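You operate a simulated robot arm through the tools that you are given. There is no shell and no other tool.

Carry out the task below with a simulated two-armed robot. There is one attempt and no reset: what you move stays moved.

TASK
Pick up the red lead reel with one hand, pass it to the other hand and put it on the top of the grey-legged table. Put the grey relay that says "20A" from the red tool cabinet top on the low bookcase top and the grey relay that says "40A" on top of the gold pulley. Open the coolant bottle lid. Any order will do.

It is judged by the outcome, as a careful person would: the job done as asked, and still so three seconds after it is handed in. It fails if anything else is knocked over, pushed out of place, dropped, spilled or broken. A push-on lid holds only when it is set on centred and level and pressed home; a screw cap is set on level and turned clockwise until tight.

THE ROBOT
Two 7-joint arms with two-finger parallel grippers on one trunk, on a base that moves. Base frame: it is fixed to the floor where the robot stands at the start and does not move with it; the origin is under the middle of the robot, x ahead of it, y to its left, z up. Readings come in m, degrees, newtons and seconds.
The left shoulder is at the start at [0.06, 0.147, 0.528], the right one opposite. With the tool pointing down near the work surface each hand reaches from about 0.1 to 0.64 m from the robot's upright axis, wherever it stands, measured 20 degrees to its own side. Places, roughly: coolant bottle lid [-3.3, 4, 1.1]; gold pulley [-0.75, 8.25, 1]; grey relay [-0.5, 8.25, 1]; low bookcase top [0.2, 8.6, 1]; red lead reel (6x8x20 cm) [-2.7, -1.7, 0.8]; top of the grey-legged table [-1, 0.7, 0.8]. Payload 3.43 kg a hand.
The tool frame of a hand sits at the grasp point between the pads (the TCP): z along the fingers, y along the line on which they close. The tips reach 0.03 m beyond it. The gripper opens to 0.094 m. The fingers are 0.028 m wide and 0.01 m thick; the gripper's body (0.05 by 0.096 m) begins 0.055 m behind the TCP.
Orientation is that of the tool frame in the base frame, as a unit quaternion [x, y, z, w]. With the fingers straight down and closing along the base's y, the tool's x points along the base's -x, its y along +y and its z along -z.

THE INTERFACE
- The arms move only by the tool arm_command. It takes "left_steps", "right_steps" or both (then of equal length, played together; a hand with none holds still); each is one flat list of numbers, 7 for each row, row after row: the shift along the tool's x, y, z in units of 50 mm (1.0 is 50 mm), then the turn, a rotation vector about the tool's x, y, z in units of 4 degrees (1.0 is 4 degrees), then the gripper command, from -1 (shut) to 1 (fully open), values between in proportion. In form: [dx, dy, dz, rx, ry, rz, grip, dx, dy, dz, rx, ry, rz, grip, ...]. A call has 1 to 20 rows; each row shifts and turns the commanded pose from where the row before left it, along the tool's axes as they then stand. A call with a number of a shift or a turn outside -1 to 1 is refused whole. Each row takes 0.2 s and may step no farther than 0.05 m and 8.6 degrees from the row before; otherwise, or with a gripper value out of range, the whole call is refused. Where a pose cannot be reached the arm comes as near as it can. A force on the tool above 40 N (or 10 N above the force at the start of the call, whichever is more), or a blocked arm, ends the call early, and 0.2 s more pass. Each finger travels about 0.072 m/s and halts on what it meets, pressing with about 39 N; the grip force reading is that of the motor and also rises with nothing between the fingers. The clock runs only during rows and for 0.2 s after the last one: add rows that do not move to give the fingers time. It gives the time, the measured TCP pose, the force on the tool (base axes), the opening and the grip force at its end, in the units of the frame above (readings bear some noise), with the torque about the TCP (base axes, N m) and any sound that the robot's microphone picked up.
- Cameras (640 x 400 px; columns grow to the right, rows downward): "scene" is now at [0.0385, 0.0568, 1.171]; the picture's right is [0.63, -0.77, -0.00], its down [-0.38, -0.31, -0.87] and it looks along [0.67, 0.55, -0.49] (base axes); focal length 214 px, centre (320, 200). "left" rides on the left gripper at [0.076, -0.014, -0.103] in its tool frame; the picture's right is [0.18, 0.98, 0.00], its down [-0.75, 0.14, -0.64] and it looks along [-0.63, 0.12, 0.77] (tool axes); focal length 243 px, centre (320, 200). "right" rides on the right gripper at [0.076, 0.014, -0.102] in its tool frame; the picture's right is [-0.18, 0.98, 0.00], its down [-0.75, -0.14, -0.64] and it looks along [-0.63, -0.12, 0.77] (tool axes); focal length 243 px, centre (320, 200). There is no depth. A picture from a camera that has moved, and an enlarged one, comes with that camera's place and axes in the base frame and with its lens.
- camera(camera): a new picture of that camera. It takes no simulated time.
- move_column(by): slides the trunk up (or, below 0, down) by that many m; the arms and the scene camera ride with it, the base frame stays. It gives what a move gives, with no picture.
- base_move(legs): drives the robot by 1 to 6 legs, each [ahead, left, turn to the left] in m, m and degrees, along the robot's own axes; the way and the turn of a leg run together, so that a leg with both is an arc; at most 1.5 m and 180 degrees a leg. The arms and the cameras ride along, it lands a little off, and it stops where it bumps. It gives what a move gives.
- head_to(pan, tilt): turns the head with the scene camera to pan (to the left, within 86 degrees either way) and tilt (down, from -29 to 69), counted from straight ahead of the robot. It gives what a move gives.
- close_up(camera, box): a new picture of the part [left, top, right, bottom] of that camera's present view, enlarged. It takes no simulated time.
- hand_in(): hands the job in; it is judged then, once.

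Nothing tells you exact positions but the pictures and the camera data. Unless the task says otherwise, let go and move clear before handing in.

The tools are called after "Emit:" as name(argument=value, ...) on one line, values as JSON. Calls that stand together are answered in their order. arm_command: Moves the arms, as the interface text tells. Its arguments: {"type":"object","properties":{"left_steps":{"type":"array","items":{"type":"number"}},"right_steps":{"type":"array","items":{"type":"number"}}},"required":[]} The other tools are called the same way: move_column (by) moves the trunk up or down; base_move (legs) drives the base; head_to (pan, tilt) turns the head that bears the scene camera; camera (camera) takes a picture; close_up (camera, box) takes an enlarged picture of a part of a camera's view; hand_in () hands the job in.

At the start:

```text
time: 0.0
left_position: [0.354, 0.1418, 0.9469]
left_tcp_rot: [0.001, 1.0, 0.0, 0.0]
left_contact_force: [-0.3, -0.2, 0.0]
left_wrist_torque: [0.01, 0.02, -0.02]
left_width: 0.0942
left_grip_force: 0.1
right_position: [0.3557, -0.1378, 0.9679]
right_tcp_rot: [0.0, 1.0, 0.0, 0.0]
right_contact_force: [-0.3, -0.3, 0.5]
right_wrist_torque: [0.01, -0.01, -0.06]
right_width: 0.0939
right_grip_force: 0.0
trunk travel left (down, up): [-0.236, 0.014]
robot x, y, heading: [-0.0003, 0.0017, -0.2]
head pan, tilt (commanded): [39.2, 29.4]
```

scene: 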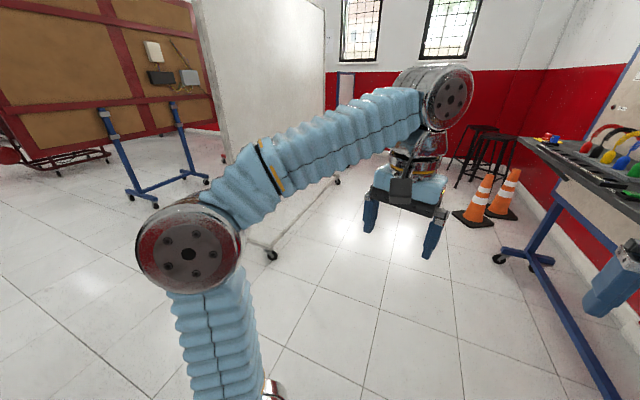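
right: 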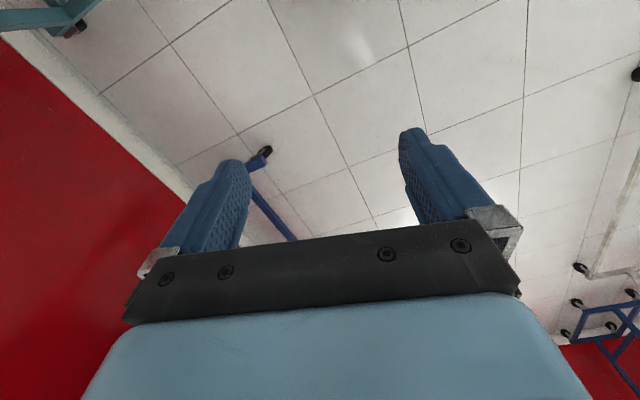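
left: 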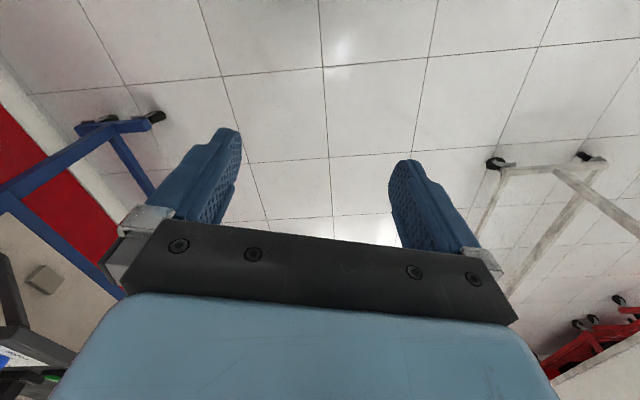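

I see a workshop with a white partition, a red-and-white wall and a tool bench to the right. I'll look around with the head first, to find the way to the places listed.

Emit:
head_to(pan=86, tilt=15)

Emit:
camera(camera="scene")

Emit:
head_to(pan=0, tilt=15)

Emit:
camera(camera="scene")

Emit:
head_to(pan=-86, tilt=15)

Emit:
camera(camera="scene")

```text
time: 1.1
left_position: [0.3549, 0.141, 0.9454]
left_tcp_rot: [-0.001, 1.0, 0.0, 0.0]
left_contact_force: [0.7, 0.4, 0.8]
left_wrist_torque: [0.0, 0.01, -0.01]
left_width: 0.0939
left_grip_force: 0.1
right_position: [0.3535, -0.1387, 0.9674]
right_tcp_rot: [-0.001, 1.0, 0.0, 0.001]
right_contact_force: [0.0, -0.3, -0.2]
right_wrist_torque: [0.01, -0.01, -0.01]
right_width: 0.0939
right_grip_force: 0.0
trunk travel left (down, up): [-0.236, 0.014]
robot x, y, heading: [-0.0007, 0.0009, 0.1]
head pan, tilt (commanded): [85.9, 15.0]
```

```text
taken
camera scene: at [-0.0251, 0.0926, 1.1942], right [1.0, -0.07, 0.0], down [-0.02, -0.26, -0.97], along [0.07, 0.96, -0.26], focal length 214 px, centre (320, 200)
```

scene: 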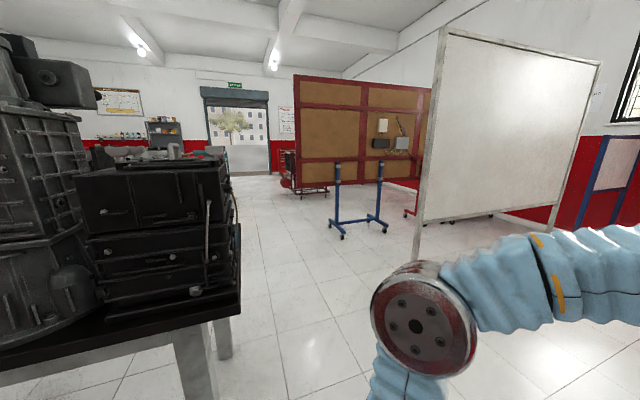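

```text
time: 2.7
left_position: [0.3536, 0.1411, 0.9454]
left_tcp_rot: [-0.001, 1.0, 0.0, 0.0]
left_contact_force: [0.2, 0.7, -0.4]
left_wrist_torque: [-0.03, 0.0, 0.03]
left_width: 0.094
left_grip_force: 0.1
right_position: [0.3551, -0.1392, 0.968]
right_tcp_rot: [-0.001, 1.0, 0.001, 0.0]
right_contact_force: [0.0, 0.6, -1.1]
right_wrist_torque: [-0.02, -0.01, -0.02]
right_width: 0.0941
right_grip_force: 0.2
trunk travel left (down, up): [-0.236, 0.014]
robot x, y, heading: [0.0014, 0.0023, -0.3]
head pan, tilt (commanded): [0.0, 15.0]
```

```text
taken
camera scene: at [0.0616, -0.0005, 1.1942], right [0.0, -1.0, 0.0], down [-0.26, 0.0, -0.97], along [0.97, 0.0, -0.26], focal length 214 px, centre (320, 200)
```

scene: 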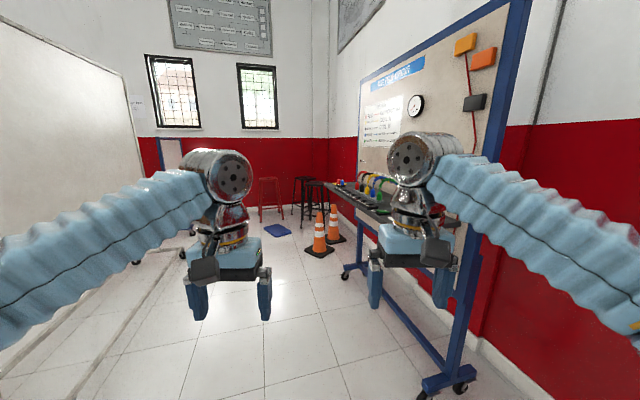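

```text
time: 4.3
left_position: [0.3544, 0.1411, 0.9464]
left_tcp_rot: [0.0, 1.0, 0.0, 0.0]
left_contact_force: [-0.7, 0.0, -0.4]
left_wrist_torque: [0.03, 0.03, -0.02]
left_width: 0.094
left_grip_force: 0.0
right_position: [0.3551, -0.1389, 0.9688]
right_tcp_rot: [0.0, 1.0, 0.001, 0.001]
right_contact_force: [0.1, 0.4, 0.8]
right_wrist_torque: [0.04, -0.02, -0.01]
right_width: 0.0939
right_grip_force: 0.0
trunk travel left (down, up): [-0.236, 0.014]
robot x, y, heading: [-0.0038, 0.0033, -0.2]
head pan, tilt (commanded): [-85.9, 15.0]
```

```text
taken
camera scene: at [-0.0251, -0.0938, 1.1942], right [-1.0, -0.07, 0.0], down [-0.02, 0.26, -0.97], along [0.07, -0.96, -0.26], focal length 214 px, centre (320, 200)
```

scene: 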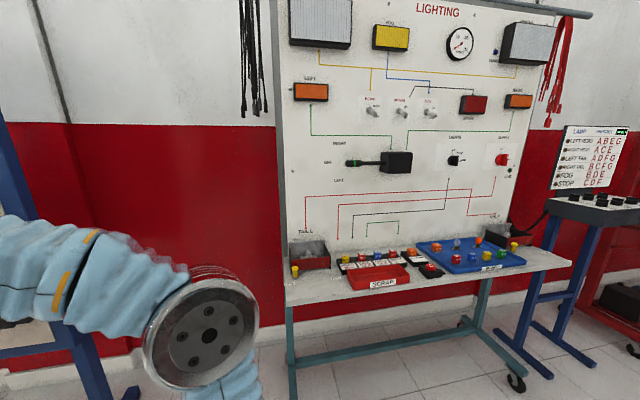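

I see a table with heavy black units close on my left rear, and a lighting board close on my right. I'll roll a little ahead for clearance, turn to the left and look at the rest of the room.

Emit:
base_move(legs=[[0.25, 0, 0], [0, 0, 90]])

Emit:
head_to(pan=80, tilt=15)

Emit:
camera(camera="scene")

Emit:
head_to(pan=35, tilt=15)

Emit:
camera(camera="scene")

Emit:
head_to(pan=0, tilt=10)

Emit:
camera(camera="scene")

```text
time: 10.0
left_position: [0.1013, 0.3511, 0.9458]
left_tcp_rot: [0.713, -0.701, 0.001, 0.0]
left_contact_force: [0.4, -0.9, -0.1]
left_wrist_torque: [0.0, -0.01, 0.0]
left_width: 0.0941
left_grip_force: 0.1
right_position: [0.3811, 0.3568, 0.9689]
right_tcp_rot: [0.713, -0.701, 0.001, 0.0]
right_contact_force: [-0.1, 0.6, 0.9]
right_wrist_torque: [0.0, 0.01, 0.0]
right_width: 0.0938
right_grip_force: 0.0
trunk travel left (down, up): [-0.236, 0.014]
robot x, y, heading: [0.2489, -0.0019, 91.1]
head pan, tilt (commanded): [-85.9, 15.0]
```

```text
time: 12.6
left_position: [0.1021, 0.351, 0.9462]
left_tcp_rot: [0.713, -0.701, 0.0, 0.0]
left_contact_force: [0.4, 0.0, 0.5]
left_wrist_torque: [0.01, -0.02, 0.01]
left_width: 0.0939
left_grip_force: 0.1
right_position: [0.3808, 0.3565, 0.9687]
right_tcp_rot: [0.713, -0.701, 0.0, 0.0]
right_contact_force: [0.0, 0.1, 0.2]
right_wrist_torque: [0.0, 0.01, -0.01]
right_width: 0.0938
right_grip_force: 0.1
trunk travel left (down, up): [-0.236, 0.014]
robot x, y, heading: [0.2497, 0.001, 91.0]
head pan, tilt (commanded): [80.0, 15.0]
```

```text
taken
camera scene: at [0.1556, -0.0163, 1.1942], right [0.16, 0.99, 0.0], down [0.26, -0.04, -0.97], along [-0.95, 0.15, -0.26], focal length 214 px, centre (320, 200)
```

scene: 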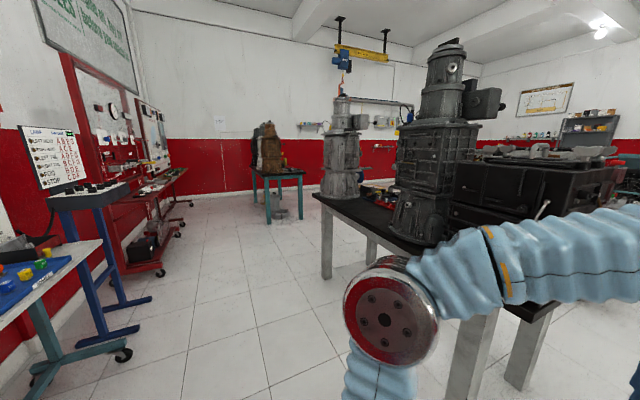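

```text
time: 13.7
left_position: [0.1023, 0.3512, 0.9467]
left_tcp_rot: [0.713, -0.701, 0.0, 0.0]
left_contact_force: [-0.5, -0.1, 0.3]
left_wrist_torque: [-0.02, -0.01, 0.01]
left_width: 0.0941
left_grip_force: 0.0
right_position: [0.382, 0.3572, 0.9685]
right_tcp_rot: [0.713, -0.701, 0.0, 0.0]
right_contact_force: [-0.2, 0.9, 0.2]
right_wrist_torque: [0.02, -0.02, -0.01]
right_width: 0.0942
right_grip_force: 0.1
trunk travel left (down, up): [-0.236, 0.014]
robot x, y, heading: [0.2495, 0.0, 91.0]
head pan, tilt (commanded): [35.0, 15.0]
```

```text
taken
camera scene: at [0.1929, 0.0446, 1.1942], right [0.81, 0.59, 0.0], down [0.15, -0.21, -0.97], along [-0.57, 0.78, -0.26], focal length 214 px, centre (320, 200)
```

scene: 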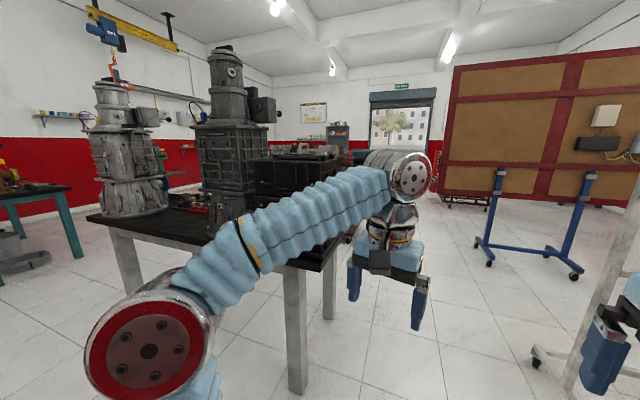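

```text
time: 14.7
left_position: [0.1024, 0.3506, 0.9464]
left_tcp_rot: [0.713, -0.701, 0.0, 0.001]
left_contact_force: [0.5, -0.1, 0.3]
left_wrist_torque: [-0.03, 0.01, 0.01]
left_width: 0.0941
left_grip_force: 0.0
right_position: [0.3831, 0.3568, 0.9685]
right_tcp_rot: [0.714, -0.701, 0.0, 0.0]
right_contact_force: [-0.5, -0.5, 1.3]
right_wrist_torque: [-0.02, 0.0, -0.02]
right_width: 0.0941
right_grip_force: 0.0
trunk travel left (down, up): [-0.236, 0.014]
robot x, y, heading: [0.2495, 0.0018, 90.9]
head pan, tilt (commanded): [0.0, 10.0]
```

```text
taken
camera scene: at [0.2462, 0.062, 1.2023], right [1.0, 0.02, 0.0], down [0.0, -0.17, -0.98], along [-0.02, 0.98, -0.17], focal length 214 px, centre (320, 200)
```

scene: 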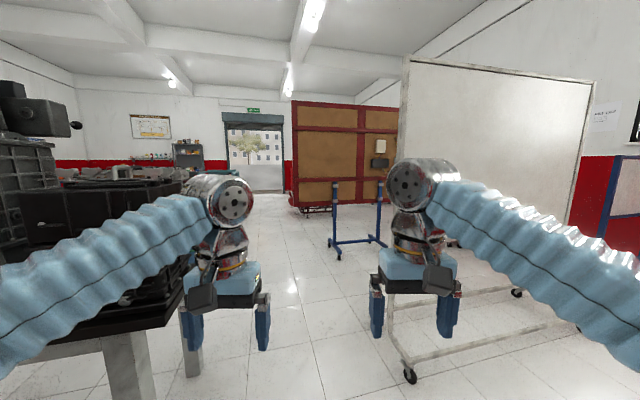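

I see that the grey-legged table is the one with the black engine units. The reel should be on a red stand along the wall beyond it, about [-2.7, -1.7]. I'll turn into the aisle between table and boards and check the way before driving.

Emit:
base_move(legs=[[0, 0, 105], [0, -0.08, 0]])

Emit:
head_to(pan=0, tilt=20)

Emit:
camera(camera="scene")

```text
time: 20.2
left_position: [-0.0715, -0.1589, 0.9455]
left_tcp_rot: [0.99, 0.143, 0.001, 0.0]
left_contact_force: [0.6, -0.2, 1.4]
left_wrist_torque: [0.02, 0.0, 0.03]
left_width: 0.0942
left_grip_force: 0.1
right_position: [-0.153, 0.109, 0.9683]
right_tcp_rot: [0.99, 0.142, 0.0, 0.0]
right_contact_force: [0.3, -0.6, 0.6]
right_wrist_torque: [0.0, 0.01, 0.0]
right_width: 0.0937
right_grip_force: 0.1
trunk travel left (down, up): [-0.236, 0.014]
robot x, y, heading: [0.2265, 0.079, -163.6]
head pan, tilt (commanded): [0.0, 10.0]
```

```text
time: 20.9
left_position: [-0.0748, -0.1592, 0.9475]
left_tcp_rot: [0.99, 0.142, -0.001, 0.0]
left_contact_force: [0.1, -0.7, -0.5]
left_wrist_torque: [0.04, -0.01, -0.01]
left_width: 0.0941
left_grip_force: 0.0
right_position: [-0.1535, 0.1081, 0.9678]
right_tcp_rot: [0.99, 0.143, 0.001, 0.0]
right_contact_force: [0.4, 0.0, 0.3]
right_wrist_torque: [-0.03, -0.02, -0.01]
right_width: 0.0942
right_grip_force: 0.1
trunk travel left (down, up): [-0.236, 0.014]
robot x, y, heading: [0.2264, 0.0721, -163.6]
head pan, tilt (commanded): [0.0, 20.0]
```

```text
taken
camera scene: at [0.1643, 0.0575, 1.1861], right [-0.28, 0.96, 0.0], down [0.33, 0.1, -0.94], along [-0.9, -0.27, -0.34], focal length 214 px, centre (320, 200)
```

scene: 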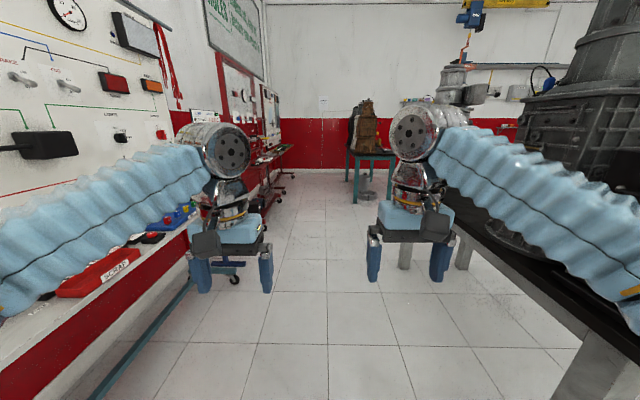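

The aisle ahead is clear, with the board shelf on the left and the black-topped table on the right. I'll drive along it in short stretches.

Emit:
base_move(legs=[[0.8, 0, 0]])

Emit:
camera(camera="scene")

Emit:
head_to(pan=60, tilt=20)

Emit:
camera(camera="scene")

Emit:
head_to(pan=-70, tilt=25)

Emit:
camera(camera="scene")

```text
time: 25.1
left_position: [-0.8265, -0.3892, 0.946]
left_tcp_rot: [0.989, 0.148, 0.001, 0.0]
left_contact_force: [0.0, 0.2, -0.1]
left_wrist_torque: [0.01, 0.0, -0.02]
left_width: 0.0938
left_grip_force: 0.0
right_position: [-0.9085, -0.1224, 0.9684]
right_tcp_rot: [0.989, 0.15, 0.0, 0.0]
right_contact_force: [-0.4, -0.3, -0.2]
right_wrist_torque: [0.03, 0.01, -0.01]
right_width: 0.0942
right_grip_force: 0.1
trunk travel left (down, up): [-0.236, 0.014]
robot x, y, heading: [-0.5308, -0.1516, -162.8]
head pan, tilt (commanded): [0.0, 20.0]
```

```text
taken
camera scene: at [-0.5914, -0.1706, 1.186], right [-0.29, 0.96, 0.0], down [0.33, 0.1, -0.94], along [-0.9, -0.28, -0.34], focal length 214 px, centre (320, 200)
```

scene: 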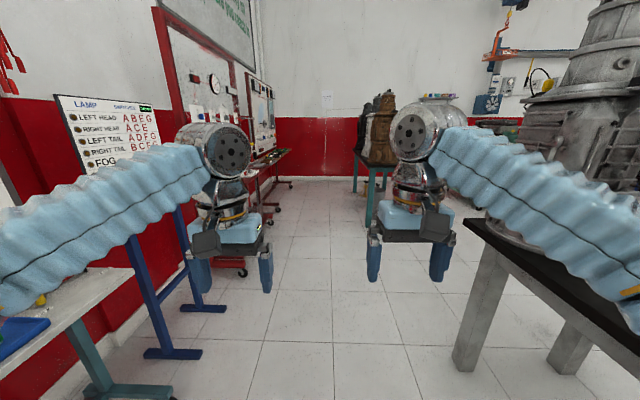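

```text
time: 26.4
left_position: [-0.8273, -0.3897, 0.9472]
left_tcp_rot: [0.989, 0.148, 0.0, 0.0]
left_contact_force: [0.1, -0.2, 0.7]
left_wrist_torque: [0.02, 0.02, -0.03]
left_width: 0.0941
left_grip_force: 0.1
right_position: [-0.9086, -0.1221, 0.9686]
right_tcp_rot: [0.989, 0.148, 0.0, 0.001]
right_contact_force: [0.0, -0.1, 0.3]
right_wrist_torque: [0.02, 0.01, 0.01]
right_width: 0.0942
right_grip_force: 0.1
trunk travel left (down, up): [-0.236, 0.014]
robot x, y, heading: [-0.5307, -0.1517, -162.8]
head pan, tilt (commanded): [60.0, 20.0]
```

```text
taken
camera scene: at [-0.5233, -0.234, 1.186], right [-0.97, 0.22, 0.0], down [0.08, 0.33, -0.94], along [-0.21, -0.92, -0.34], focal length 214 px, centre (320, 200)
```

scene: 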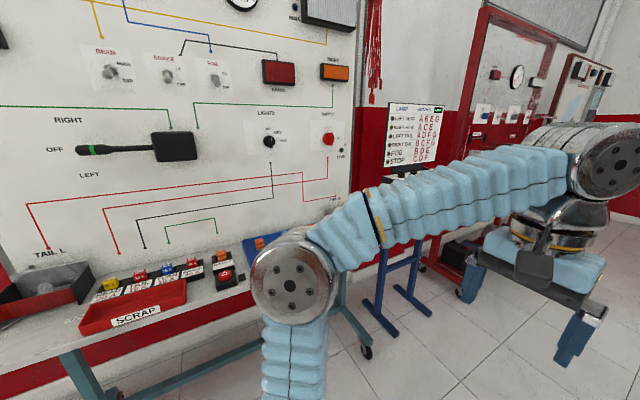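

```text
time: 28.5
left_position: [-0.8274, -0.39, 0.9463]
left_tcp_rot: [0.989, 0.148, 0.0, -0.001]
left_contact_force: [0.4, 0.1, -0.2]
left_wrist_torque: [-0.03, 0.03, -0.01]
left_width: 0.0938
left_grip_force: 0.0
right_position: [-0.9088, -0.1232, 0.9698]
right_tcp_rot: [0.989, 0.149, 0.0, 0.0]
right_contact_force: [-0.6, -0.6, 0.5]
right_wrist_torque: [0.0, -0.02, -0.01]
right_width: 0.0942
right_grip_force: 0.1
trunk travel left (down, up): [-0.236, 0.014]
robot x, y, heading: [-0.5282, -0.1531, -163.0]
head pan, tilt (commanded): [-70.0, 25.0]
```

```text
taken
camera scene: at [-0.558, -0.0698, 1.1779], right [0.8, 0.6, 0.0], down [0.26, -0.34, -0.91], along [-0.55, 0.72, -0.42], focal length 214 px, centre (320, 200)
```

scene: 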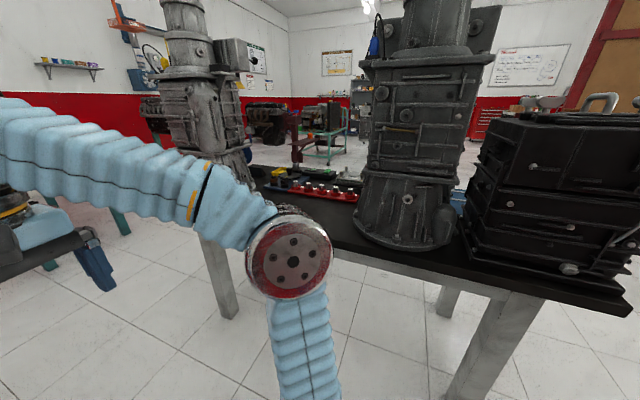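

The aisle stays clear. I note the free black strip on the grey-legged table between the two gearboxes, in front of the red tray. I'm driving on towards the red stand at the wall.

Emit:
base_move(legs=[[1.1, 0, 0]])

Emit:
head_to(pan=40, tilt=20)

Emit:
camera(camera="scene")

Emit:
head_to(pan=0, tilt=20)

Emit:
camera(camera="scene")

```text
time: 34.1
left_position: [-1.8668, -0.7065, 0.9473]
left_tcp_rot: [0.989, 0.146, 0.0, -0.001]
left_contact_force: [0.6, -0.3, 0.1]
left_wrist_torque: [0.02, -0.04, -0.01]
left_width: 0.0941
left_grip_force: 0.1
right_position: [-1.95, -0.4394, 0.9684]
right_tcp_rot: [0.989, 0.147, -0.001, 0.001]
right_contact_force: [-0.3, -0.2, 0.4]
right_wrist_torque: [0.0, 0.01, 0.01]
right_width: 0.0941
right_grip_force: 0.0
trunk travel left (down, up): [-0.236, 0.014]
robot x, y, heading: [-1.5677, -0.4694, -163.1]
head pan, tilt (commanded): [-70.0, 25.0]
```

```text
time: 36.0
left_position: [-1.8658, -0.7066, 0.947]
left_tcp_rot: [0.989, 0.147, 0.0, 0.0]
left_contact_force: [0.1, 0.5, 1.1]
left_wrist_torque: [-0.03, 0.01, 0.02]
left_width: 0.0941
left_grip_force: 0.1
right_position: [-1.9492, -0.4399, 0.9681]
right_tcp_rot: [0.989, 0.148, 0.0, 0.0]
right_contact_force: [-0.7, -0.7, 0.3]
right_wrist_torque: [0.02, -0.01, 0.04]
right_width: 0.0941
right_grip_force: 0.1
trunk travel left (down, up): [-0.236, 0.014]
robot x, y, heading: [-1.5672, -0.4729, -163.3]
head pan, tilt (commanded): [40.0, 20.0]
```

```text
taken
camera scene: at [-1.5933, -0.5391, 1.186], right [-0.84, 0.55, 0.0], down [0.19, 0.29, -0.94], along [-0.51, -0.79, -0.34], focal length 214 px, centre (320, 200)
```

scene: 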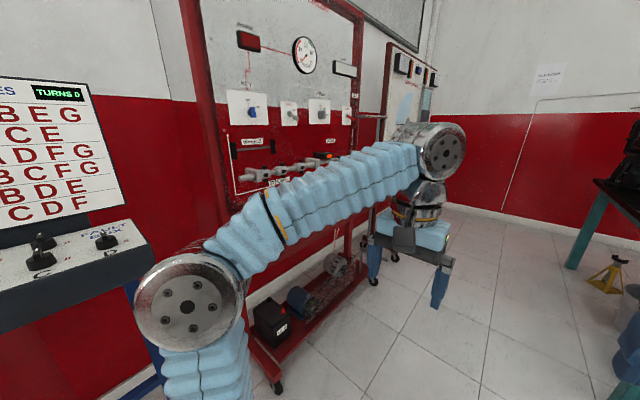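

```text
time: 37.1
left_position: [-1.8671, -0.7078, 0.9466]
left_tcp_rot: [0.989, 0.146, 0.0, 0.0]
left_contact_force: [-0.2, -0.7, 0.0]
left_wrist_torque: [-0.03, 0.0, -0.04]
left_width: 0.0942
left_grip_force: 0.0
right_position: [-1.9496, -0.4402, 0.9674]
right_tcp_rot: [0.989, 0.146, 0.0, -0.001]
right_contact_force: [-0.4, 0.5, 0.4]
right_wrist_torque: [0.0, 0.0, 0.01]
right_width: 0.0941
right_grip_force: 0.2
trunk travel left (down, up): [-0.236, 0.014]
robot x, y, heading: [-1.5675, -0.4684, -163.0]
head pan, tilt (commanded): [0.0, 20.0]
```

```text
taken
camera scene: at [-1.6315, -0.4883, 1.186], right [-0.29, 0.96, 0.0], down [0.33, 0.1, -0.94], along [-0.9, -0.27, -0.34], focal length 214 px, centre (320, 200)
```

scene: 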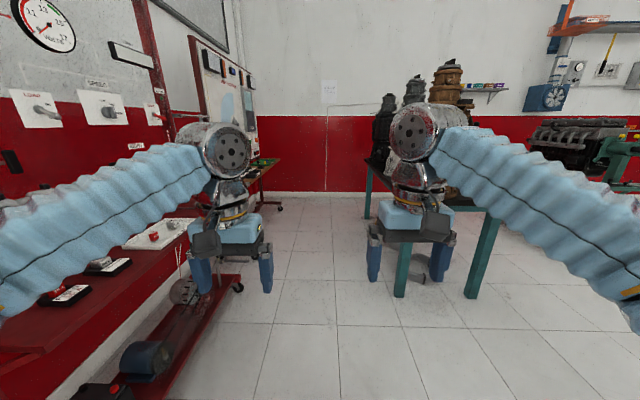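

I see the red board's table on the left, its front edge roughly from [-1.74, -1.07] to [-2.2, -1.25]. I'll drive ahead alongside it and then turn left to face it.

Emit:
base_move(legs=[[0.85, 0, 0], [0, 0, 50]])

Emit:
head_to(pan=20, tilt=35)

Emit:
camera(camera="scene")

```text
time: 43.8
left_position: [-2.3523, -1.0878, 0.9461]
left_tcp_rot: [0.826, 0.563, 0.0, 0.0]
left_contact_force: [0.1, -0.2, -0.2]
left_wrist_torque: [-0.02, 0.02, 0.02]
left_width: 0.0938
left_grip_force: 0.1
right_position: [-2.6136, -0.9868, 0.9681]
right_tcp_rot: [0.826, 0.564, 0.001, 0.0]
right_contact_force: [-0.1, 0.8, -0.2]
right_wrist_torque: [0.04, 0.03, -0.02]
right_width: 0.0938
right_grip_force: 0.0
trunk travel left (down, up): [-0.236, 0.014]
robot x, y, heading: [-2.3561, -0.7051, -111.3]
head pan, tilt (commanded): [0.0, 20.0]
```

```text
time: 44.6
left_position: [-2.3526, -1.0864, 0.9471]
left_tcp_rot: [0.827, 0.563, 0.001, 0.0]
left_contact_force: [0.2, 0.9, 0.2]
left_wrist_torque: [0.01, 0.01, 0.0]
left_width: 0.0939
left_grip_force: 0.1
right_position: [-2.6131, -0.9867, 0.9675]
right_tcp_rot: [0.827, 0.563, 0.0, -0.001]
right_contact_force: [-0.9, 0.0, 0.6]
right_wrist_torque: [0.01, 0.0, -0.01]
right_width: 0.0941
right_grip_force: 0.0
trunk travel left (down, up): [-0.236, 0.014]
robot x, y, heading: [-2.3533, -0.7078, -111.3]
head pan, tilt (commanded): [20.0, 35.0]
```

```text
taken
camera scene: at [-2.3474, -0.7673, 1.1622], right [-1.0, 0.02, 0.0], down [0.01, 0.57, -0.82], along [-0.02, -0.82, -0.57], focal length 214 px, centre (320, 200)
```

scene: 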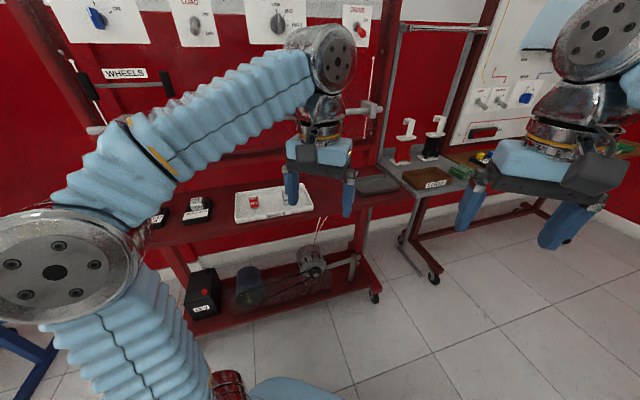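

I see a small table right of the red stand with a red item and a black item, each with a white crank: probably the lead reels. I'll enlarge that area.

Emit:
close_up(camera="scene", box=[370, 100, 490, 200])

Emit:
close_up(camera="scene", box=[140, 100, 400, 240])

```text
4.00 times, centred on (430, 150) of scene
camera zoom: at [-2.3474, -0.7673, 1.1622], right [-1.0, 0.02, 0.0], down [0.01, 0.57, -0.82], along [-0.02, -0.82, -0.57], focal length 858 px, centre (-120, 400)
```

zoom: 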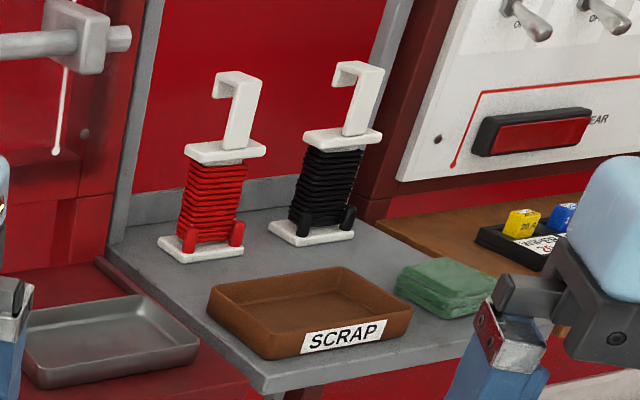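

```text
2.46 times, centred on (270, 170) of scene
camera zoom: at [-2.3474, -0.7673, 1.1622], right [-1.0, 0.02, 0.0], down [0.01, 0.57, -0.82], along [-0.02, -0.82, -0.57], focal length 528 px, centre (443, 274)
```

zoom: 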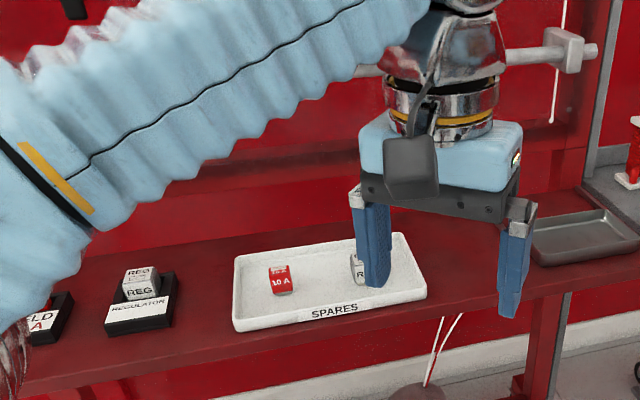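

I see the red reel standing upright on a small grey table, roughly at [-2.75, -1.69] with its foot near z 0.73, a black reel to its right and a brown SCRAP tray in front. I'll look at my own base size before approaching.

Emit:
head_to(pan=0, tilt=69)

Emit:
camera(camera="scene")

Emit:
head_to(pan=-30, tilt=45)

Emit:
camera(camera="scene")

```text
time: 45.6
left_position: [-2.3529, -1.0885, 0.9455]
left_tcp_rot: [0.826, 0.563, -0.001, 0.0]
left_contact_force: [-0.1, 0.5, 0.2]
left_wrist_torque: [-0.02, 0.01, 0.05]
left_width: 0.0939
left_grip_force: 0.1
right_position: [-2.6129, -0.9867, 0.9683]
right_tcp_rot: [0.826, 0.564, 0.0, 0.0]
right_contact_force: [0.1, 0.4, 1.6]
right_wrist_torque: [-0.01, 0.0, 0.01]
right_width: 0.0944
right_grip_force: 0.0
trunk travel left (down, up): [-0.236, 0.014]
robot x, y, heading: [-2.3532, -0.7038, -111.4]
head pan, tilt (commanded): [0.0, 68.8]
```

```text
taken
camera scene: at [-2.3656, -0.7313, 1.1185], right [-0.93, 0.36, 0.0], down [0.34, 0.87, -0.36], along [-0.13, -0.34, -0.93], focal length 214 px, centre (320, 200)
```

scene: 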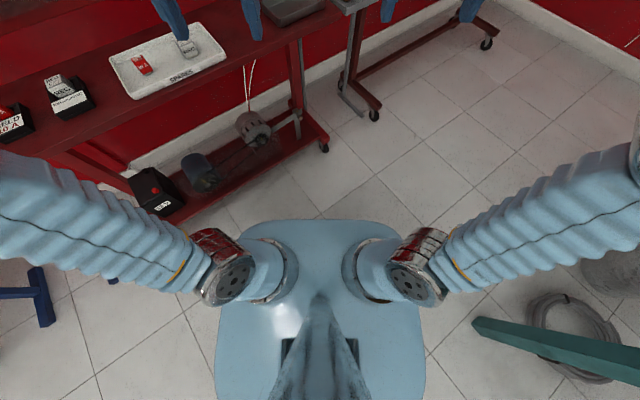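

```text
time: 46.5
left_position: [-2.3525, -1.0875, 0.9452]
left_tcp_rot: [0.826, 0.563, 0.0, 0.0]
left_contact_force: [0.2, 0.5, -0.4]
left_wrist_torque: [-0.01, 0.02, 0.0]
left_width: 0.0939
left_grip_force: 0.0
right_position: [-2.6126, -0.9858, 0.9689]
right_tcp_rot: [0.826, 0.564, 0.0, 0.0]
right_contact_force: [0.3, -0.4, 0.6]
right_wrist_torque: [-0.01, 0.0, -0.04]
right_width: 0.0939
right_grip_force: 0.0
trunk travel left (down, up): [-0.236, 0.014]
robot x, y, heading: [-2.3548, -0.7045, -111.6]
head pan, tilt (commanded): [-30.0, 45.0]
```

```text
taken
camera scene: at [-2.4087, -0.73, 1.1473], right [-0.62, 0.78, 0.0], down [0.55, 0.44, -0.71], along [-0.55, -0.44, -0.71], focal length 214 px, centre (320, 200)
```

scene: 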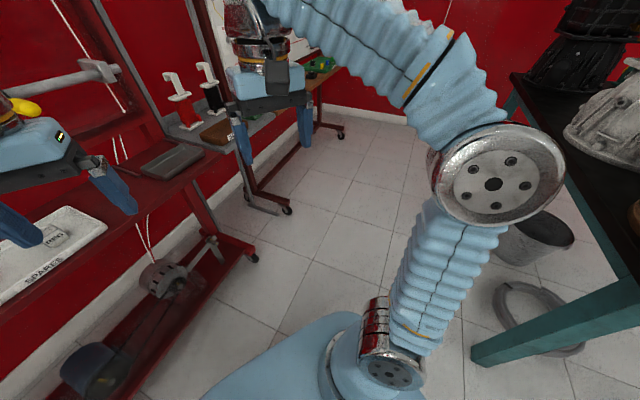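

I want to know how far my base sticks out, so I'll lower the trunk a bit and compare the view of the blue block under the shoulders.

Emit:
head_to(pan=0, tilt=69)

Emit:
move_column(by=-0.12)

Emit:
camera(camera="scene")

Emit:
move_column(by=0.12)

```text
time: 47.5
left_position: [-2.3519, -1.0876, 0.9464]
left_tcp_rot: [0.826, 0.564, 0.001, 0.0]
left_contact_force: [0.9, 0.4, 0.7]
left_wrist_torque: [0.02, 0.02, -0.02]
left_width: 0.0939
left_grip_force: 0.1
right_position: [-2.6123, -0.9868, 0.9679]
right_tcp_rot: [0.826, 0.564, -0.001, 0.0]
right_contact_force: [-0.2, -0.4, 0.2]
right_wrist_torque: [-0.02, -0.03, 0.0]
right_width: 0.0939
right_grip_force: 0.0
trunk travel left (down, up): [-0.236, 0.014]
robot x, y, heading: [-2.3526, -0.7066, -111.5]
head pan, tilt (commanded): [0.0, 68.8]
```

```text
time: 49.0
left_position: [-2.3518, -1.0881, 0.8271]
left_tcp_rot: [0.826, 0.563, 0.0, 0.0]
left_contact_force: [0.8, 0.7, 0.1]
left_wrist_torque: [0.03, 0.01, 0.02]
left_width: 0.0941
left_grip_force: 0.1
right_position: [-2.6129, -0.987, 0.8481]
right_tcp_rot: [0.826, 0.563, 0.0, 0.0]
right_contact_force: [0.5, -0.2, -0.3]
right_wrist_torque: [-0.01, 0.01, -0.02]
right_width: 0.0938
right_grip_force: 0.1
trunk travel left (down, up): [-0.116, 0.134]
robot x, y, heading: [-2.3549, -0.7084, -111.4]
head pan, tilt (commanded): [0.0, 68.8]
```

```text
taken
camera scene: at [-2.3656, -0.7312, 0.9985], right [-0.93, 0.36, 0.0], down [0.34, 0.87, -0.36], along [-0.13, -0.34, -0.93], focal length 214 px, centre (320, 200)
```

scene: 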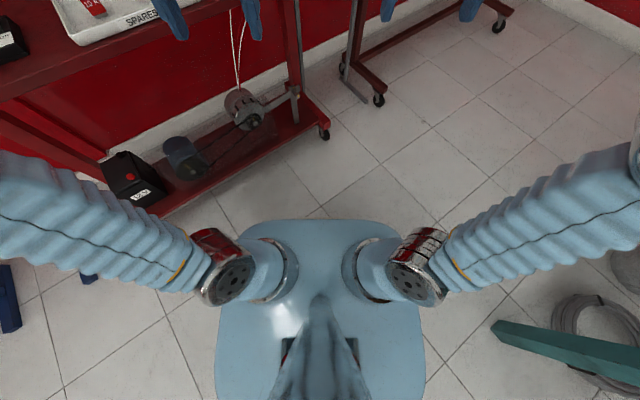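

```text
time: 50.5
left_position: [-2.352, -1.0866, 0.9464]
left_tcp_rot: [0.826, 0.563, 0.0, 0.0]
left_contact_force: [-0.5, 0.1, 0.0]
left_wrist_torque: [-0.03, -0.01, 0.0]
left_width: 0.0939
left_grip_force: 0.1
right_position: [-2.613, -0.9883, 0.9688]
right_tcp_rot: [0.826, 0.564, 0.0, 0.0]
right_contact_force: [-0.4, -0.4, -0.2]
right_wrist_torque: [0.0, -0.07, 0.03]
right_width: 0.0939
right_grip_force: 0.1
trunk travel left (down, up): [-0.236, 0.014]
robot x, y, heading: [-2.3557, -0.7069, -111.5]
head pan, tilt (commanded): [0.0, 68.8]
```

The blue block rides with the trunk and is small (about 0.25 m half-width, 0.21 m front), so I can come fairly near. I'll square up to the grey table with a margin and look again at the reel.

Emit:
base_move(legs=[[0, 0, 37], [0.09, -0.52, 0]])

Emit:
head_to(pan=-8, tilt=40)

Emit:
camera(camera="scene")

Emit:
camera(camera="right")

```text
time: 55.3
left_position: [-2.6048, -1.2335, 0.9457]
left_tcp_rot: [0.611, 0.792, 0.001, -0.001]
left_contact_force: [-0.5, 0.8, -0.2]
left_wrist_torque: [0.0, -0.04, -0.01]
left_width: 0.094
left_grip_force: 0.1
right_position: [-2.8758, -1.3063, 0.9675]
right_tcp_rot: [0.612, 0.791, 0.0, -0.001]
right_contact_force: [-0.8, -0.4, -1.4]
right_wrist_torque: [-0.04, 0.0, -0.01]
right_width: 0.094
right_grip_force: 0.2
trunk travel left (down, up): [-0.236, 0.014]
robot x, y, heading: [-2.8303, -0.9261, -75.5]
head pan, tilt (commanded): [0.0, 68.8]
```

```text
time: 56.2
left_position: [-2.6045, -1.2343, 0.9462]
left_tcp_rot: [0.611, 0.791, 0.0, 0.0]
left_contact_force: [0.3, 0.1, 0.3]
left_wrist_torque: [0.0, 0.01, 0.03]
left_width: 0.094
left_grip_force: 0.1
right_position: [-2.8754, -1.304, 0.9678]
right_tcp_rot: [0.612, 0.791, 0.0, 0.0]
right_contact_force: [0.0, 0.0, -0.9]
right_wrist_torque: [-0.02, -0.01, 0.01]
right_width: 0.0938
right_grip_force: 0.2
trunk travel left (down, up): [-0.236, 0.014]
robot x, y, heading: [-2.8299, -0.9295, -75.9]
head pan, tilt (commanded): [-8.0, 40.0]
```

```text
taken
camera scene: at [-2.8302, -0.983, 1.1545], right [-0.99, -0.11, 0.0], down [-0.07, 0.64, -0.77], along [0.09, -0.76, -0.64], focal length 214 px, centre (320, 200)
```

scene: 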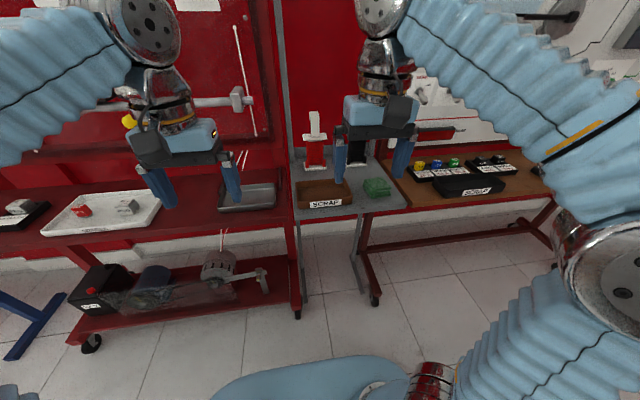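

```text
taken
camera right: at [-2.88, -1.2284, 1.0707], right [1.0, 0.07, 0.0], down [0.05, -0.77, 0.64], along [0.04, -0.64, -0.77], focal length 243 px, centre (320, 200)
```

right: 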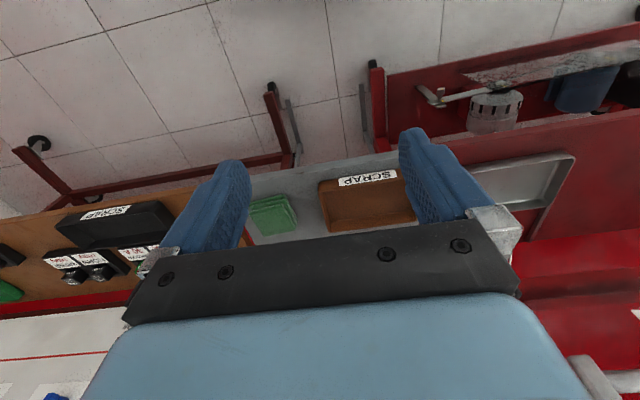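

I'm now in front of the small table and can see the red reel at image (315, 145), between my two hands. I'll enlarge it to measure.

Emit:
close_up(camera="scene", box=[270, 95, 400, 215])

Emit:
camera(camera="left")

```text
3.33 times, centred on (335, 155) of scene
camera zoom: at [-2.8302, -0.983, 1.1545], right [-0.99, -0.11, 0.0], down [-0.07, 0.64, -0.77], along [0.09, -0.76, -0.64], focal length 715 px, centre (270, 350)
```

zoom: 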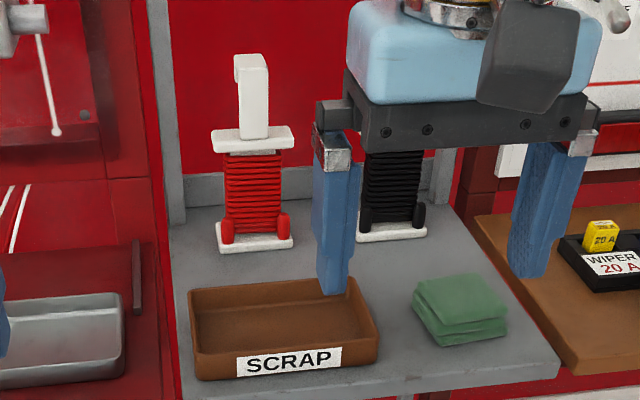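

```text
taken
camera left: at [-2.6382, -1.1635, 1.0475], right [0.91, 0.43, 0.0], down [0.33, -0.69, 0.64], along [0.27, -0.58, -0.77], focal length 243 px, centre (320, 200)
```

left: 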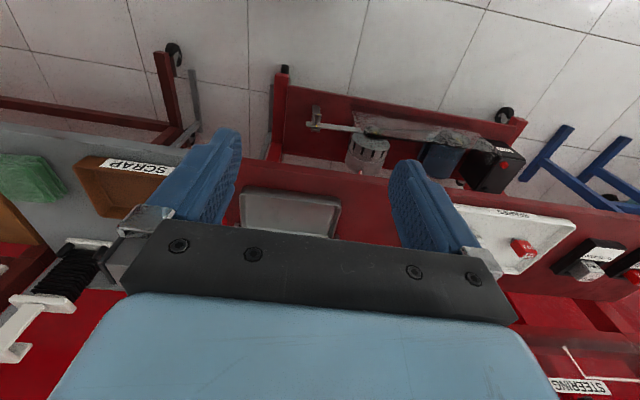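

From two views the reel's foot is at about [-2.735, -1.662] on a table near z 0.735, its top plate at 0.86 and the white handle up to 0.935. I'll move closer so that the right hand can take the handle from above.

Emit:
base_move(legs=[[0.17, 0.06, 0]])

Emit:
head_to(pan=-10, tilt=40)

Emit:
camera(camera="scene")

Emit:
camera(camera="right")

```text
time: 57.7
left_position: [-2.5059, -1.3791, 0.9464]
left_tcp_rot: [0.613, 0.79, 0.0, -0.001]
left_contact_force: [0.1, -0.3, -0.6]
left_wrist_torque: [0.0, 0.0, -0.01]
left_width: 0.0941
left_grip_force: 0.0
right_position: [-2.7752, -1.4508, 0.9688]
right_tcp_rot: [0.612, 0.791, 0.0, 0.001]
right_contact_force: [0.1, 0.1, 0.0]
right_wrist_torque: [-0.01, 0.0, 0.0]
right_width: 0.0944
right_grip_force: 0.0
trunk travel left (down, up): [-0.236, 0.014]
robot x, y, heading: [-2.7288, -1.0682, -75.5]
head pan, tilt (commanded): [-8.0, 40.0]
```

```text
time: 58.3
left_position: [-2.5053, -1.3795, 0.946]
left_tcp_rot: [0.612, 0.791, -0.001, -0.001]
left_contact_force: [0.0, 0.5, 0.8]
left_wrist_torque: [0.0, 0.0, 0.01]
left_width: 0.0939
left_grip_force: 0.1
right_position: [-2.7752, -1.4488, 0.969]
right_tcp_rot: [0.612, 0.791, 0.0, 0.0]
right_contact_force: [0.4, 0.6, 0.4]
right_wrist_torque: [0.0, 0.0, -0.01]
right_width: 0.0937
right_grip_force: 0.1
trunk travel left (down, up): [-0.236, 0.014]
robot x, y, heading: [-2.7292, -1.071, -75.5]
head pan, tilt (commanded): [-10.0, 40.0]
```

```text
taken
camera scene: at [-2.733, -1.1277, 1.1546], right [-1.0, -0.08, 0.0], down [-0.05, 0.64, -0.77], along [0.06, -0.76, -0.64], focal length 214 px, centre (320, 200)
```

scene: 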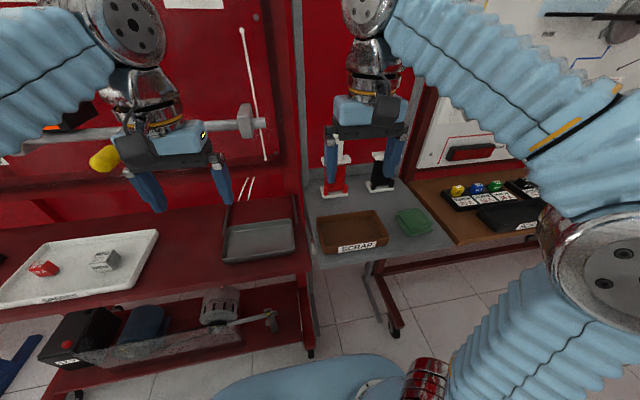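

```text
taken
camera right: at [-2.7799, -1.3727, 1.0707], right [1.0, 0.07, 0.0], down [0.05, -0.77, 0.64], along [0.04, -0.64, -0.77], focal length 243 px, centre (320, 200)
```

right: 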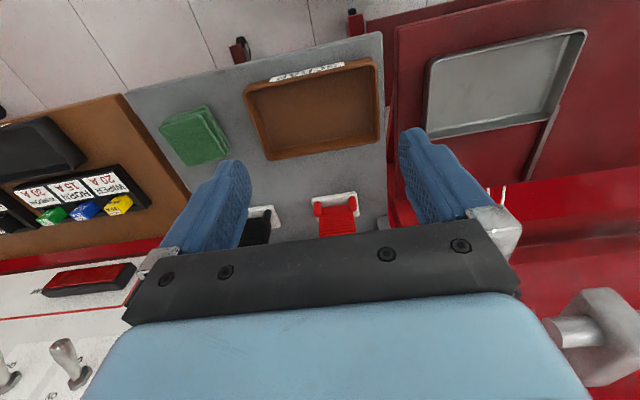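

The reel appears aligned with the table edge, which matches my hand's orientation. I'll raise the right hand and shift it aside to see the handle's shape clearly.

Emit:
arm_command(right_steps=[0, 0, -0.7, 0, 0, 0, 1, 0, -0.7, -0.5, 0, 0, 0, 1, 0, -0.8, 0, 0, 0, 0, 1])

Emit:
close_up(camera="scene", box=[290, 110, 400, 210])

Emit:
camera(camera="right")

```text
time: 59.1
left_position: [-2.5052, -1.3799, 0.9471]
left_tcp_rot: [0.611, 0.792, -0.001, 0.0]
left_contact_force: [-1.3, 0.3, -0.2]
left_wrist_torque: [0.0, -0.02, 0.03]
left_width: 0.094
left_grip_force: 0.0
right_position: [-2.821, -1.4615, 0.9746]
right_tcp_rot: [0.61, 0.792, 0.0, 0.0]
right_contact_force: [-0.7, 0.1, -0.1]
right_wrist_torque: [0.05, -0.03, -0.01]
right_width: 0.0938
right_grip_force: 0.0
right hand out of reach, approached as far as the arm can: row 1, 2
trunk travel left (down, up): [-0.236, 0.014]
robot x, y, heading: [-2.7319, -1.0722, -75.6]
head pan, tilt (commanded): [-10.0, 40.0]
```

```text
4.00 times, centred on (345, 160) of scene
camera zoom: at [-2.7331, -1.1282, 1.1546], right [-1.0, -0.08, 0.0], down [-0.05, 0.64, -0.77], along [0.06, -0.76, -0.64], focal length 858 px, centre (220, 360)
```

zoom: 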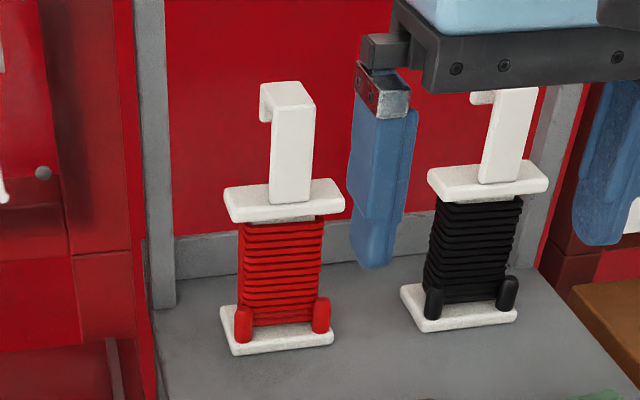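

```text
taken
camera right: at [-2.8266, -1.3843, 1.078], right [1.0, 0.07, 0.0], down [0.05, -0.76, 0.64], along [0.05, -0.64, -0.77], focal length 243 px, centre (320, 200)
```

right: 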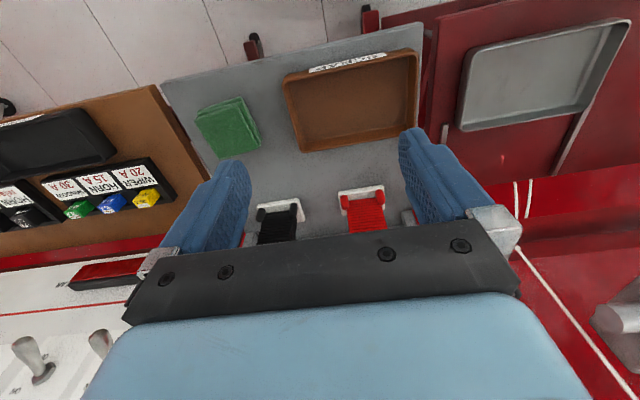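

The handle is a 3 cm wide vertical white strip, hooked backwards at the top. Straight-down reach is limited at this height, so I'll pitch the right hand 45° forward and grasp the strip from the front, closing sideways.

Emit:
arm_command(right_steps=[0, 0, 0, 0, -0.9375, 0, 1, 0, 0, 0, 0, -0.9375, 0, 1, 0, 0, 0, 0, -0.9375, 0, 1, 0, 0, 0, 0, -0.9375, 0, 1, 0, 0, 0, 0, -0.9375, 0, 1, 0, 0, 0, 0, -0.9375, 0, 1, 0, 0, 0, 0, -0.9375, 0, 1, 0, 0, 0, 0, -0.9375, 0, 1, 0, 0, 0, 0, -0.9375, 0, 1, 0, 0, 0, 0, -0.9375, 0, 1, 0, 0, 0, 0, -0.9375, 0, 1, 0, 0, 0, 0, -0.9375, 0, 1])

Emit:
camera(camera="scene")

```text
time: 61.7
left_position: [-2.504, -1.3793, 0.945]
left_tcp_rot: [0.612, 0.791, 0.0, -0.001]
left_contact_force: [-0.4, -0.4, -0.8]
left_wrist_torque: [0.02, -0.01, 0.0]
left_width: 0.0939
left_grip_force: 0.0
right_position: [-2.822, -1.4624, 0.9743]
right_tcp_rot: [0.566, 0.731, -0.234, 0.303]
right_contact_force: [-0.5, 0.7, 0.6]
right_wrist_torque: [0.0, 0.0, 0.02]
right_width: 0.0939
right_grip_force: 0.0
trunk travel left (down, up): [-0.236, 0.014]
robot x, y, heading: [-2.7273, -1.0733, -75.5]
head pan, tilt (commanded): [-10.0, 40.0]
```

```text
taken
camera scene: at [-2.733, -1.1277, 1.1546], right [-1.0, -0.08, 0.0], down [-0.05, 0.64, -0.77], along [0.06, -0.76, -0.64], focal length 214 px, centre (320, 200)
```

scene: 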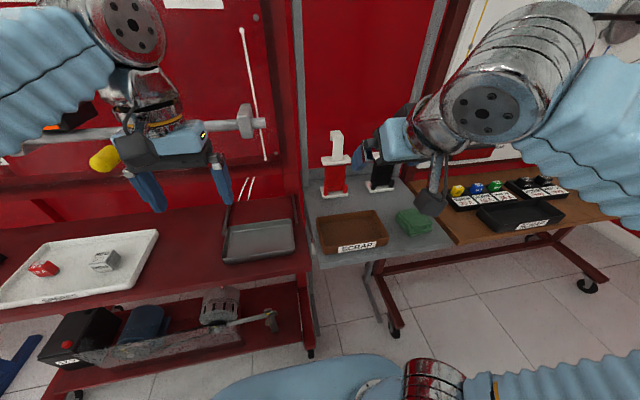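

The hand is pitched as intended and the reel is free to its left. I'll move to a pre-grasp point about 12 cm back from the handle along the fingers.

Emit:
arm_command(right_steps=[-0.598, 0.228, 0.496, 0, 0, 0, 1, -0.598, 0.228, 0.496, 0, 0, 0, 1, -0.598, 0.228, 0.496, 0, 0, 0, 1])

Emit:
camera(camera="right")

Emit:
close_up(camera="scene", box=[280, 90, 440, 210])

```text
time: 62.5
left_position: [-2.5055, -1.3786, 0.9466]
left_tcp_rot: [0.612, 0.791, 0.0, 0.0]
left_contact_force: [-1.5, -0.2, -0.3]
left_wrist_torque: [-0.04, 0.0, 0.01]
left_width: 0.094
left_grip_force: 0.1
right_position: [-2.7628, -1.566, 0.9843]
right_tcp_rot: [0.566, 0.731, -0.234, 0.303]
right_contact_force: [-0.1, 0.2, -0.3]
right_wrist_torque: [0.0, -0.02, 0.01]
right_width: 0.0941
right_grip_force: 0.0
trunk travel left (down, up): [-0.236, 0.014]
robot x, y, heading: [-2.7273, -1.071, -75.5]
head pan, tilt (commanded): [-10.0, 40.0]
```

```text
taken
camera right: at [-2.779, -1.4402, 1.0026], right [0.98, 0.12, 0.13], down [-0.12, -0.11, 0.99], along [0.13, -0.99, -0.1], focal length 243 px, centre (320, 200)
```

right: 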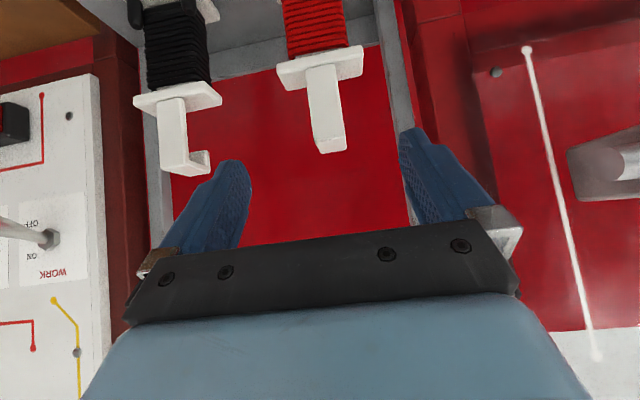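

```text
3.33 times, centred on (360, 150) of scene
camera zoom: at [-2.7332, -1.1275, 1.1546], right [-1.0, -0.08, 0.0], down [-0.05, 0.64, -0.77], along [0.06, -0.76, -0.64], focal length 715 px, centre (187, 367)
```

zoom: 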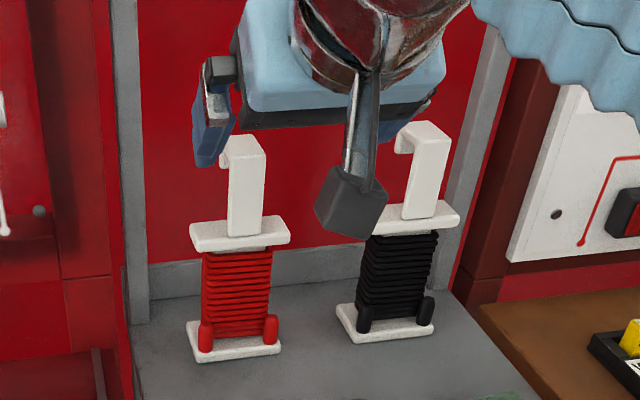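

The wrist view shows the strip about 6 px right of the tool axis, so I'll shift 5 mm to the left and advance onto the handle with the fingers open.

Emit:
arm_command(right_steps=[0, 0.11, 0, 0, 0, 0, 1, 0, 0, 0.6, 0, 0, 0, 1, 0, 0, 0.6, 0, 0, 0, 1, 0, 0, 0.6, 0, 0, 0, 1])

Emit:
camera(camera="right")

Emit:
close_up(camera="scene", box=[280, 90, 440, 210])

```text
time: 63.5
left_position: [-2.5046, -1.3786, 0.9461]
left_tcp_rot: [0.612, 0.791, 0.0, 0.0]
left_contact_force: [-1.0, 0.3, -0.1]
left_wrist_torque: [0.05, -0.01, 0.03]
left_width: 0.0937
left_grip_force: 0.0
right_position: [-2.7388, -1.6257, 0.9211]
right_tcp_rot: [0.565, 0.731, -0.234, 0.303]
right_contact_force: [-0.1, 0.5, 0.8]
right_wrist_torque: [-0.03, -0.02, -0.04]
right_width: 0.0939
right_grip_force: 0.1
trunk travel left (down, up): [-0.236, 0.014]
robot x, y, heading: [-2.7329, -1.0714, -75.5]
head pan, tilt (commanded): [-10.0, 40.0]
```

```text
taken
camera right: at [-2.7557, -1.5002, 0.9392], right [0.98, 0.12, 0.13], down [-0.12, -0.11, 0.99], along [0.13, -0.99, -0.1], focal length 243 px, centre (320, 200)
```

right: 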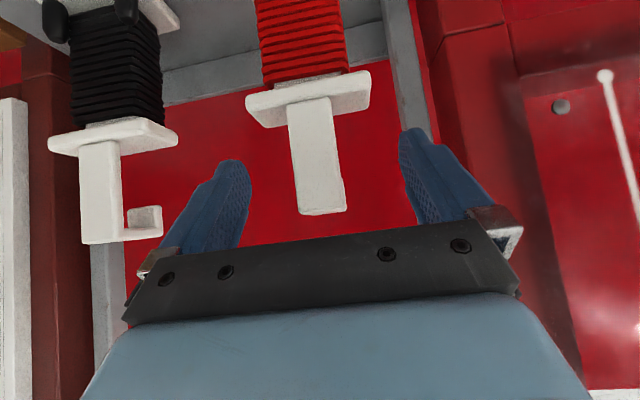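

```text
3.33 times, centred on (360, 150) of scene
camera zoom: at [-2.733, -1.1276, 1.1546], right [-1.0, -0.08, 0.0], down [-0.05, 0.64, -0.77], along [0.06, -0.76, -0.64], focal length 715 px, centre (187, 367)
```

zoom: 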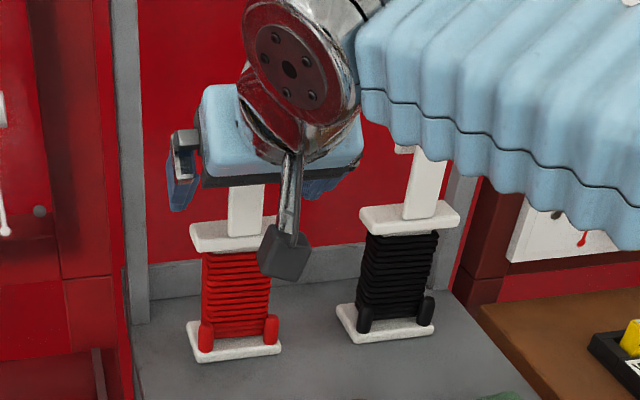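

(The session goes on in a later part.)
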